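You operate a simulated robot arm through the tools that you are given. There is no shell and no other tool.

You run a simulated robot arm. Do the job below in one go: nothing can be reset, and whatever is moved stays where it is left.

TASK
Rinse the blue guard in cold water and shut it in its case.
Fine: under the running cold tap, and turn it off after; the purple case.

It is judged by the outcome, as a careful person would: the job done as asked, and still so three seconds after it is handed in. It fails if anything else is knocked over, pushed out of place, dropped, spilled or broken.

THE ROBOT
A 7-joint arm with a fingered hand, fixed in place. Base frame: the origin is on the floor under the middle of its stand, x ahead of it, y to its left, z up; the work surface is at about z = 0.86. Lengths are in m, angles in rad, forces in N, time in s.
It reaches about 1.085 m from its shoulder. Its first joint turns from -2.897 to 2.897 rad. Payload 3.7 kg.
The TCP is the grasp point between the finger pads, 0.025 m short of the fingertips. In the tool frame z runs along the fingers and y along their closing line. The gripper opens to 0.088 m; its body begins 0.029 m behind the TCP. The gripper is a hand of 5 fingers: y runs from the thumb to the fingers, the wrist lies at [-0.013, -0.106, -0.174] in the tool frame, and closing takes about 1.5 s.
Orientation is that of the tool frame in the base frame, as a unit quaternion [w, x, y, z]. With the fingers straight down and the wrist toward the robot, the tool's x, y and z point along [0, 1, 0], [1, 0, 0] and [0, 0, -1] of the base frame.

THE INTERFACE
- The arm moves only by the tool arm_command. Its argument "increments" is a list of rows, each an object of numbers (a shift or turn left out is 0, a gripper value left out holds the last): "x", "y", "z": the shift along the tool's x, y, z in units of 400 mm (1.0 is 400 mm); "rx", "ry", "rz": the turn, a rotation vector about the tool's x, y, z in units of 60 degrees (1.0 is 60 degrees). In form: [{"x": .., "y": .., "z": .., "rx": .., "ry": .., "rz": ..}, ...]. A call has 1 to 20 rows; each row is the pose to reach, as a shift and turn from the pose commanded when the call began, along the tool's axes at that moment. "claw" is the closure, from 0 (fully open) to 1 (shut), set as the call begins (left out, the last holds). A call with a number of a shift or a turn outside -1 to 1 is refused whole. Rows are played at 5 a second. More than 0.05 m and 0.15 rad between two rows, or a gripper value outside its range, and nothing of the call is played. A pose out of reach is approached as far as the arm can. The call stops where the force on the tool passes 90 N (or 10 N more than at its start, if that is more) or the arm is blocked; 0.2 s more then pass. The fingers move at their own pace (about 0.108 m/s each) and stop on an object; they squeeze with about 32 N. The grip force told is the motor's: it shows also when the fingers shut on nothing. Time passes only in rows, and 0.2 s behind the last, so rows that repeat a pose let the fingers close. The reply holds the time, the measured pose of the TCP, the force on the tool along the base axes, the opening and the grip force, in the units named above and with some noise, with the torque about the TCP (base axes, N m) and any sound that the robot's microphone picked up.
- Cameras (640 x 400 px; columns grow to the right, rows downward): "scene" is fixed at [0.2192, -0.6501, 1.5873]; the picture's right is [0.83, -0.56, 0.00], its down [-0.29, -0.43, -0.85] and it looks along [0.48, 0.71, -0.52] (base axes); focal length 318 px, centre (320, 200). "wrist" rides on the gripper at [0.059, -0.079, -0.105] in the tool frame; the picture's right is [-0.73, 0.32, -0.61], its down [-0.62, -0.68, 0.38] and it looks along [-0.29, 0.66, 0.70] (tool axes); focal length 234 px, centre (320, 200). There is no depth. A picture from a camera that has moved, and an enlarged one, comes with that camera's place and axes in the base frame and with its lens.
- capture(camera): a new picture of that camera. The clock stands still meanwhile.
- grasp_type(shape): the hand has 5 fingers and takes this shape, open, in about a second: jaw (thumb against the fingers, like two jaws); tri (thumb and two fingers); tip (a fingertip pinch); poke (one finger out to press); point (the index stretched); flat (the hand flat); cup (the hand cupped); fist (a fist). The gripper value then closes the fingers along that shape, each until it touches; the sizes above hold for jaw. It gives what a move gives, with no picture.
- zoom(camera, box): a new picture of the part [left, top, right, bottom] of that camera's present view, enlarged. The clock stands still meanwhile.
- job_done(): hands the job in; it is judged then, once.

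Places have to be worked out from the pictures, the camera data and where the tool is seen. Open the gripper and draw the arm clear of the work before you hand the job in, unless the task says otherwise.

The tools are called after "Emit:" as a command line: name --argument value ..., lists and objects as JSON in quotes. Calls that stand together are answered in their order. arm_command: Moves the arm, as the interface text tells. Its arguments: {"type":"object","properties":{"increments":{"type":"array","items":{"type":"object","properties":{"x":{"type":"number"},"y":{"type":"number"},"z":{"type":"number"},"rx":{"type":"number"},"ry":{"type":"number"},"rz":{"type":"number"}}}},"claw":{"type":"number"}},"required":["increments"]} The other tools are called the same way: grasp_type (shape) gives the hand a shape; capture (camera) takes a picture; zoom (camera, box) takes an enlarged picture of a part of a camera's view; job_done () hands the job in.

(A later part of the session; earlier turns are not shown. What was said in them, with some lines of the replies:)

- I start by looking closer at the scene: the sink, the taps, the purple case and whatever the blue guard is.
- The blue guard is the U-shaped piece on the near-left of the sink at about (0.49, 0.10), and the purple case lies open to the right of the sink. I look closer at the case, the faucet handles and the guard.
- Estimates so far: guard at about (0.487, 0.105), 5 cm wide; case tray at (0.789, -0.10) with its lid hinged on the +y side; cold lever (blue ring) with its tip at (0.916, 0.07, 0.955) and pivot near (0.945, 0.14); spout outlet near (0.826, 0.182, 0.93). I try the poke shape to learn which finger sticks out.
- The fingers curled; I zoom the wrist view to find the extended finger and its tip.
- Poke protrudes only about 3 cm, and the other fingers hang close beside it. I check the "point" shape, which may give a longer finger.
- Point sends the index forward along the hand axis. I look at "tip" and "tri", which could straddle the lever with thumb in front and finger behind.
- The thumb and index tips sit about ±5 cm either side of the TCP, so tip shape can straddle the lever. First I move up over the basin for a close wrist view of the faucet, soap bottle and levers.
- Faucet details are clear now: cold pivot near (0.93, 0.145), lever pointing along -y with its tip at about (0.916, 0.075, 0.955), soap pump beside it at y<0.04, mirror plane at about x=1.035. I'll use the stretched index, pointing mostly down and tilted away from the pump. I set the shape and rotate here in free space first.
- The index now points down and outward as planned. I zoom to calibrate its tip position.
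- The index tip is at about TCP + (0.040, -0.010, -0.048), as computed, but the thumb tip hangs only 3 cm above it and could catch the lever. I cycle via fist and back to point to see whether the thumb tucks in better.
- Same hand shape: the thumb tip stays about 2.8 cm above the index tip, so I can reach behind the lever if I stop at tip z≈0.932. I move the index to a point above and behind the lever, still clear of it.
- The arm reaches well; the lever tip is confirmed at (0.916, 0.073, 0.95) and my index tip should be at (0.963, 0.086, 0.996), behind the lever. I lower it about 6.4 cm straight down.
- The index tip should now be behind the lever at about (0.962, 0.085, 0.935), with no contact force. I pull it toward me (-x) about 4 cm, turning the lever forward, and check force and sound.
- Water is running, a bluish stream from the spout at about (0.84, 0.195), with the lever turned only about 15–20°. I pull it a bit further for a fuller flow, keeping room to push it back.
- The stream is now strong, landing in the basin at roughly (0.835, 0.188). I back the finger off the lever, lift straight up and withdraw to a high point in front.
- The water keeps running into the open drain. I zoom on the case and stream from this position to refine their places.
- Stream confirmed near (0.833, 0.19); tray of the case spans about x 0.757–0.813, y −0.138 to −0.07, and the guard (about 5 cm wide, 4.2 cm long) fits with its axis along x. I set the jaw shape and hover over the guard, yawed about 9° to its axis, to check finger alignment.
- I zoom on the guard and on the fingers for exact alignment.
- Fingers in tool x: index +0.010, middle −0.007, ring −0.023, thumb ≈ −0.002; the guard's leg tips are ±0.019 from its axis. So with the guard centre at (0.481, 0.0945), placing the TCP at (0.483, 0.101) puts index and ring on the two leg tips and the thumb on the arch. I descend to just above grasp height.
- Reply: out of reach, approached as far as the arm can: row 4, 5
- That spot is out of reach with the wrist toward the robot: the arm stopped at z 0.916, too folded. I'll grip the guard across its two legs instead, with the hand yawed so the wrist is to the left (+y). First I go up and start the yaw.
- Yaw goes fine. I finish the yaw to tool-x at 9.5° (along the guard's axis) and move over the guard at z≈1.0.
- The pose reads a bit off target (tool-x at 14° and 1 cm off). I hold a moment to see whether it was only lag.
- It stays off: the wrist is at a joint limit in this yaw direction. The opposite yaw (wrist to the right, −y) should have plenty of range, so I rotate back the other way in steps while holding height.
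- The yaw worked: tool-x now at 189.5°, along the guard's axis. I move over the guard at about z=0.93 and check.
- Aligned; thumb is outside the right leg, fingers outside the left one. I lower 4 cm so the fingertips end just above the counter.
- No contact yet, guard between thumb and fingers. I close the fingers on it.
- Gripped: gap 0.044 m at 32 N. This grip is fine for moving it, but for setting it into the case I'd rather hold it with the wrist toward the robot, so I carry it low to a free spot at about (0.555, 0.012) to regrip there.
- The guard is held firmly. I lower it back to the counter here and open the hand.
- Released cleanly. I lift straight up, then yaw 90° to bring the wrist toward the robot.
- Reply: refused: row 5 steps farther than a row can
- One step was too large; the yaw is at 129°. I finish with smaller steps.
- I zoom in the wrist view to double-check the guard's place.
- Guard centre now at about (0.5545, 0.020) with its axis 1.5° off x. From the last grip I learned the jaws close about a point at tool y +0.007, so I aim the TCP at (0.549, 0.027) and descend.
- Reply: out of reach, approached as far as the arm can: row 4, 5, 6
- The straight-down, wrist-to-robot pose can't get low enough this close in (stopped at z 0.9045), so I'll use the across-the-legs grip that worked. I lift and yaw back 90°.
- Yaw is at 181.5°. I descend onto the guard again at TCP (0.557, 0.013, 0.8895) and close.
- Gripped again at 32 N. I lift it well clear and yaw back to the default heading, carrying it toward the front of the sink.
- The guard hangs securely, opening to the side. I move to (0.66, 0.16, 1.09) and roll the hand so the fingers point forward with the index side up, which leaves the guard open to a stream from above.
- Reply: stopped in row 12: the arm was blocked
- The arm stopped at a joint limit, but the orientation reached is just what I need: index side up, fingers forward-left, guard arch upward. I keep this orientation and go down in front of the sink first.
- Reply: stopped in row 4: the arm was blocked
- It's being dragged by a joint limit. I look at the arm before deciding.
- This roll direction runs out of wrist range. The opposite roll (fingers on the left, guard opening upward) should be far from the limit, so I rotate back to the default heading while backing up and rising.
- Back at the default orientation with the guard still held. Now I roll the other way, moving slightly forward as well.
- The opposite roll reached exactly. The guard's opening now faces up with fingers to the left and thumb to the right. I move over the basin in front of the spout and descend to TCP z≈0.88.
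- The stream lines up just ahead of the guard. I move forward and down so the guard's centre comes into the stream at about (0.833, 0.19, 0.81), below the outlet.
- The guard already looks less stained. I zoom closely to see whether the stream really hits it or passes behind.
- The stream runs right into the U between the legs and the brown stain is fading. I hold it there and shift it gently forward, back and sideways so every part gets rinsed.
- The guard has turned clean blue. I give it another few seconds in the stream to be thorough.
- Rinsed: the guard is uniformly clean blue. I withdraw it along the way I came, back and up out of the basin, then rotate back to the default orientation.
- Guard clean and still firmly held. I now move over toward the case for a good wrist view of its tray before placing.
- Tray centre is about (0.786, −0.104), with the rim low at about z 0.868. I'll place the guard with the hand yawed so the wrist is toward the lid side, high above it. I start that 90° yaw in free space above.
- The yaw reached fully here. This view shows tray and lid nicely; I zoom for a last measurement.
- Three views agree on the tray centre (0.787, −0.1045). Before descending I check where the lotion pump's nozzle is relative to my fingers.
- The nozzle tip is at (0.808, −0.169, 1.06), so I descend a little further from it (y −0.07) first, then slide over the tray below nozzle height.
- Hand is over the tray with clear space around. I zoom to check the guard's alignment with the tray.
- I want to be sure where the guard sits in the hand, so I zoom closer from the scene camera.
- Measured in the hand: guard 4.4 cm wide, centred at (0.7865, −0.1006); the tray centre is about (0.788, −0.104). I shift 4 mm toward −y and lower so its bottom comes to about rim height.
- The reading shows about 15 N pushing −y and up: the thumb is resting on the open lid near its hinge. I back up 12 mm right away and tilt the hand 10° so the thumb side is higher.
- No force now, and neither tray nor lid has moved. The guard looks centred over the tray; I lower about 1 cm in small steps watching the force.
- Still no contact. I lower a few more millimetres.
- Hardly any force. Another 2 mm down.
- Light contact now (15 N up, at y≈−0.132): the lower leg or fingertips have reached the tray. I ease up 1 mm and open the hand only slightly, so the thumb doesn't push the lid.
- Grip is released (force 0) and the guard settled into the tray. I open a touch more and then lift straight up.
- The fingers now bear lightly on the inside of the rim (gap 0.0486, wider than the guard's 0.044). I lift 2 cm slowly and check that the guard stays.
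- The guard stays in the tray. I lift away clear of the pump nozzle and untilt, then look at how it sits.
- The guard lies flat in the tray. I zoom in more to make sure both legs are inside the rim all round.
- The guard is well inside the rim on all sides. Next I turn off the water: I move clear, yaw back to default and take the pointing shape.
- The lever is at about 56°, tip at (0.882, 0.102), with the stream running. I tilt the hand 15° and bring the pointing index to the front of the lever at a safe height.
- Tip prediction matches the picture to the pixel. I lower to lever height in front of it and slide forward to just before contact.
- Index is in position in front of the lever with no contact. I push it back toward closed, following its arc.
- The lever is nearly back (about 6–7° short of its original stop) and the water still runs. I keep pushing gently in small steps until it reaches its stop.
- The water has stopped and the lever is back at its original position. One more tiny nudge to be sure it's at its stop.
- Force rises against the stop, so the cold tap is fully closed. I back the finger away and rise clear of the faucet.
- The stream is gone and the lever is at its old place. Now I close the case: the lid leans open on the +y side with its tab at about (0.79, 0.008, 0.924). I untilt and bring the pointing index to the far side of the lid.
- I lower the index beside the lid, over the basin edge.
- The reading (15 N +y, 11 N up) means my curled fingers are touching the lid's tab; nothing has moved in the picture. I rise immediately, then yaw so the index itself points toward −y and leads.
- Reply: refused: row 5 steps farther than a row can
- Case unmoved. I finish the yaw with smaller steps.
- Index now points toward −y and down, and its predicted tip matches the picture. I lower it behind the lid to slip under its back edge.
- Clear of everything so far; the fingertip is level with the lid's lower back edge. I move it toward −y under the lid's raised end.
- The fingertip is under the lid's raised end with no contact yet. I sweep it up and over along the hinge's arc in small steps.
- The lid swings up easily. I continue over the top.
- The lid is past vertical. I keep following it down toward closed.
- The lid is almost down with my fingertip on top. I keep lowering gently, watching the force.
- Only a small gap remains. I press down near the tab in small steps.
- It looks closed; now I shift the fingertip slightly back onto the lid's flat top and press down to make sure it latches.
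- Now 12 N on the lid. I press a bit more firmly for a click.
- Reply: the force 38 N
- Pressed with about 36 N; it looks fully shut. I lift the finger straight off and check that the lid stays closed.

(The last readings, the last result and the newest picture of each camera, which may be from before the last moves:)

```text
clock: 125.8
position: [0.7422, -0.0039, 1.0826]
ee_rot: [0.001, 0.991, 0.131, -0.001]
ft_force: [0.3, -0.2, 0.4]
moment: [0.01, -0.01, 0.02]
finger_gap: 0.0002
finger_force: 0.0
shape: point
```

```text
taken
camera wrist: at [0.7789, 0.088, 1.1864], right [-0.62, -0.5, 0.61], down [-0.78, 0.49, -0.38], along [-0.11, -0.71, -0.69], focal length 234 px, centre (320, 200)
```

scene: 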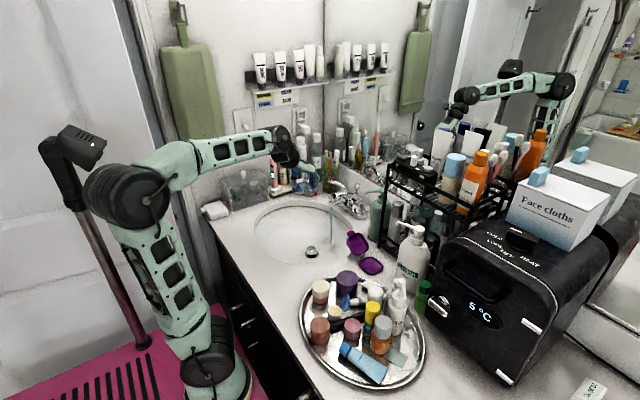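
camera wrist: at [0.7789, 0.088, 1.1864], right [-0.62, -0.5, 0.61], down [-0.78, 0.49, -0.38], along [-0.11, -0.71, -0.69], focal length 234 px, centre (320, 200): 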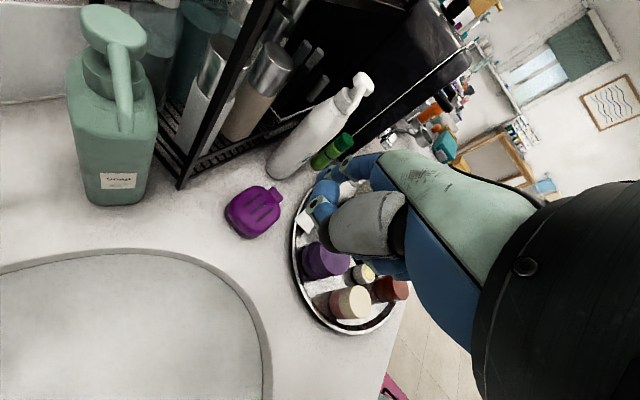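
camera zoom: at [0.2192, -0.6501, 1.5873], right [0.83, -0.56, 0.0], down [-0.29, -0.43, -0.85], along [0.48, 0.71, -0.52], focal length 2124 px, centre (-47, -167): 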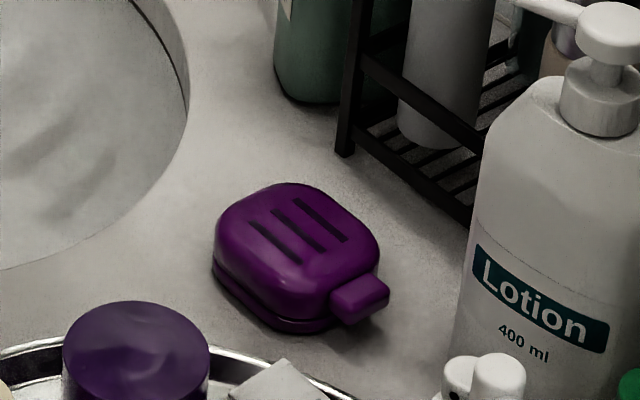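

The case stays shut. I zoom in closely to check the seam all round and the faucet once more.

Emit:
zoom --camera "wrist" --box '[210, 170, 300, 250]'

Emit:
zoom --camera "scene" --box '[353, 248, 391, 280]'

Emit:
zoom --camera "scene" --box '[300, 165, 420, 265]'

```text
5.00 times, centred on (255, 210) of wrist
camera zoom: at [0.7789, 0.088, 1.1864], right [-0.62, -0.5, 0.61], down [-0.78, 0.49, -0.38], along [-0.11, -0.71, -0.69], focal length 1171 px, centre (645, 150)
```

zoom: 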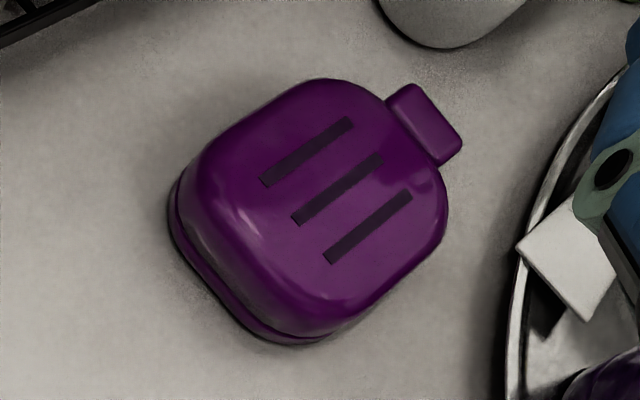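

```text
12.50 times, centred on (372, 264) of scene
camera zoom: at [0.2192, -0.6501, 1.5873], right [0.83, -0.56, 0.0], down [-0.29, -0.43, -0.85], along [0.48, 0.71, -0.52], focal length 3982 px, centre (-330, -600)
```

zoom: 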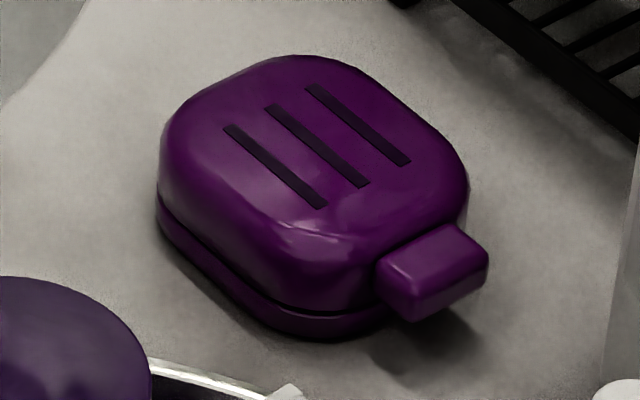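

```text
4.00 times, centred on (360, 215) of scene
camera zoom: at [0.2192, -0.6501, 1.5873], right [0.83, -0.56, 0.0], down [-0.29, -0.43, -0.85], along [0.48, 0.71, -0.52], focal length 1274 px, centre (160, 140)
```

zoom: 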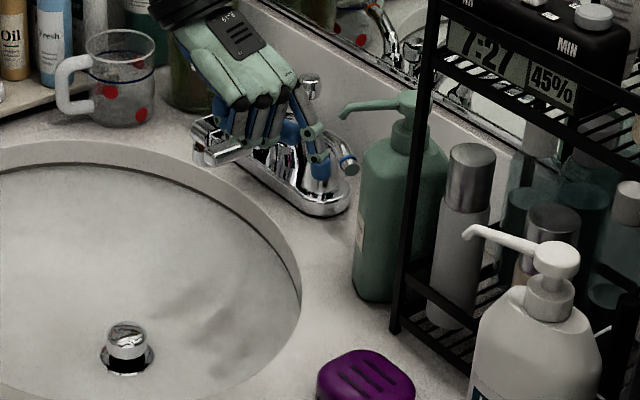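

The seam is flush all round, no water runs and the lever is closed. I open the hand and draw the arm back clear of the work.

Emit:
arm_command --increments '[{"x": -0.038, "y": -0.019, "z": -0.025, "rz": -0.117}, {"x": -0.076, "y": -0.038, "z": -0.05, "rz": -0.234}, {"x": -0.114, "y": -0.057, "z": -0.075, "rz": -0.35}, {"x": -0.152, "y": -0.075, "z": -0.1, "rz": -0.467}, {"x": -0.19, "y": -0.094, "z": -0.125, "rz": -0.583}, {"x": -0.228, "y": -0.113, "z": -0.15, "rz": -0.7}]'

Emit:
arm_command --increments '[{"rz": -0.11}, {"rz": -0.22}, {"rz": -0.33}, {"rz": -0.44}, {"rz": -0.55}, {"rz": -0.55}]'

Emit:
grasp_type --shape "jaw"

Emit:
arm_command --increments '[{"y": -0.08}, {"y": -0.16}, {"y": -0.24}, {"y": -0.24}, {"y": -0.24}]' --claw 0

Emit:
capture --camera "scene"

Emit:
capture --camera "wrist"

```text
clock: 127.2
position: [0.6424, 0.0162, 1.1418]
ee_rot: [0.0, 0.877, 0.48, -0.002]
ft_force: [0.1, -0.5, -0.5]
moment: [-0.02, 0.0, 0.03]
finger_gap: 0.0002
finger_force: 0.1
shape: point
```

```text
clock: 128.6
position: [0.6437, 0.0165, 1.1415]
ee_rot: [0.0, 0.706, 0.708, -0.002]
ft_force: [0.4, -0.1, 0.5]
moment: [-0.01, 0.01, 0.01]
finger_gap: 0.0
finger_force: 0.1
shape: point
```

```text
clock: 129.5
position: [0.6424, 0.0157, 1.1421]
ee_rot: [-0.001, 0.707, 0.708, -0.001]
ft_force: [0.1, 0.3, 0.9]
moment: [0.0, -0.01, 0.0]
finger_gap: 0.0877
finger_force: 0.0
shape: jaw
```

```text
clock: 130.7
position: [0.5456, 0.0142, 1.1436]
ee_rot: [0.0, 0.706, 0.708, -0.002]
ft_force: [-0.4, -0.3, 0.2]
moment: [0.02, -0.02, -0.03]
finger_gap: 0.0875
finger_force: 0.0
shape: jaw
```

```text
taken
```

scene: 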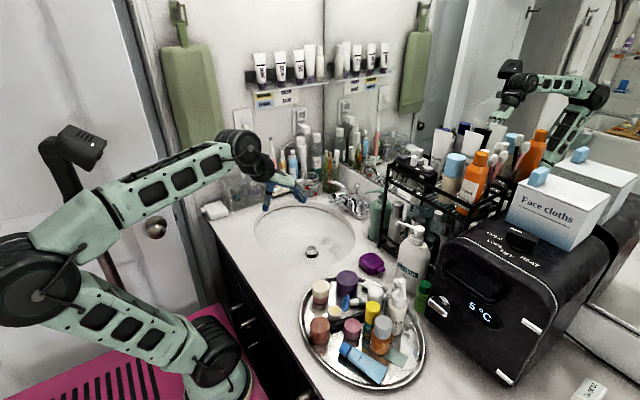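

```text
taken
camera wrist: at [0.4667, 0.0736, 1.2476], right [0.33, -0.72, 0.61], down [-0.68, -0.63, -0.38], along [0.66, -0.29, -0.7], focal length 234 px, centre (320, 200)
```

wrist: 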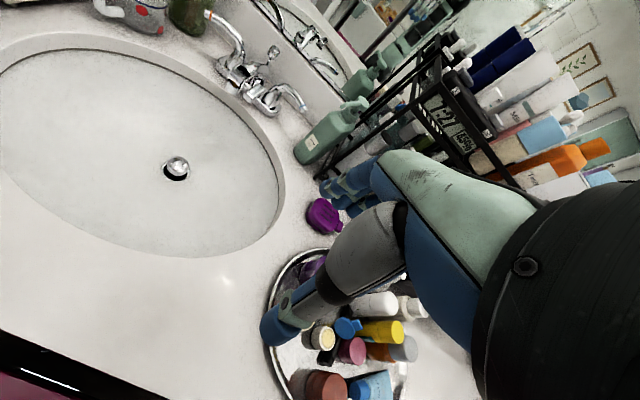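

The guard is rinsed and shut in the purple case, the cold tap is off, nothing else has been disturbed, and the hand is open and clear. I hand the job in.

Emit:
job_done

```text
The job is handed in.
```

The blue guard was rinsed under the running cold tap and is now shut in its purple case.

- **Rinse:** I held it in the stream for about eight seconds and moved it around. The brown stain washed off and it came out evenly blue.
- **Tap:** I pushed the cold lever back to its original stop, and no water is running.
- **Case:** the guard lies flat inside the tray. I pressed the lid down and the seam looked flush all round. I heard no click, so I can't say for certain that it latched, but the lid stayed closed after I let go.
- **Surroundings:** my hand touched the open lid twice along the way and the case did not move. I saw nothing else knocked over or shifted.

Before rinsing, I set the dirty guard down once on bare counter near the front of the sink to change my grip. The arm finished with the hand open and clear of the work.
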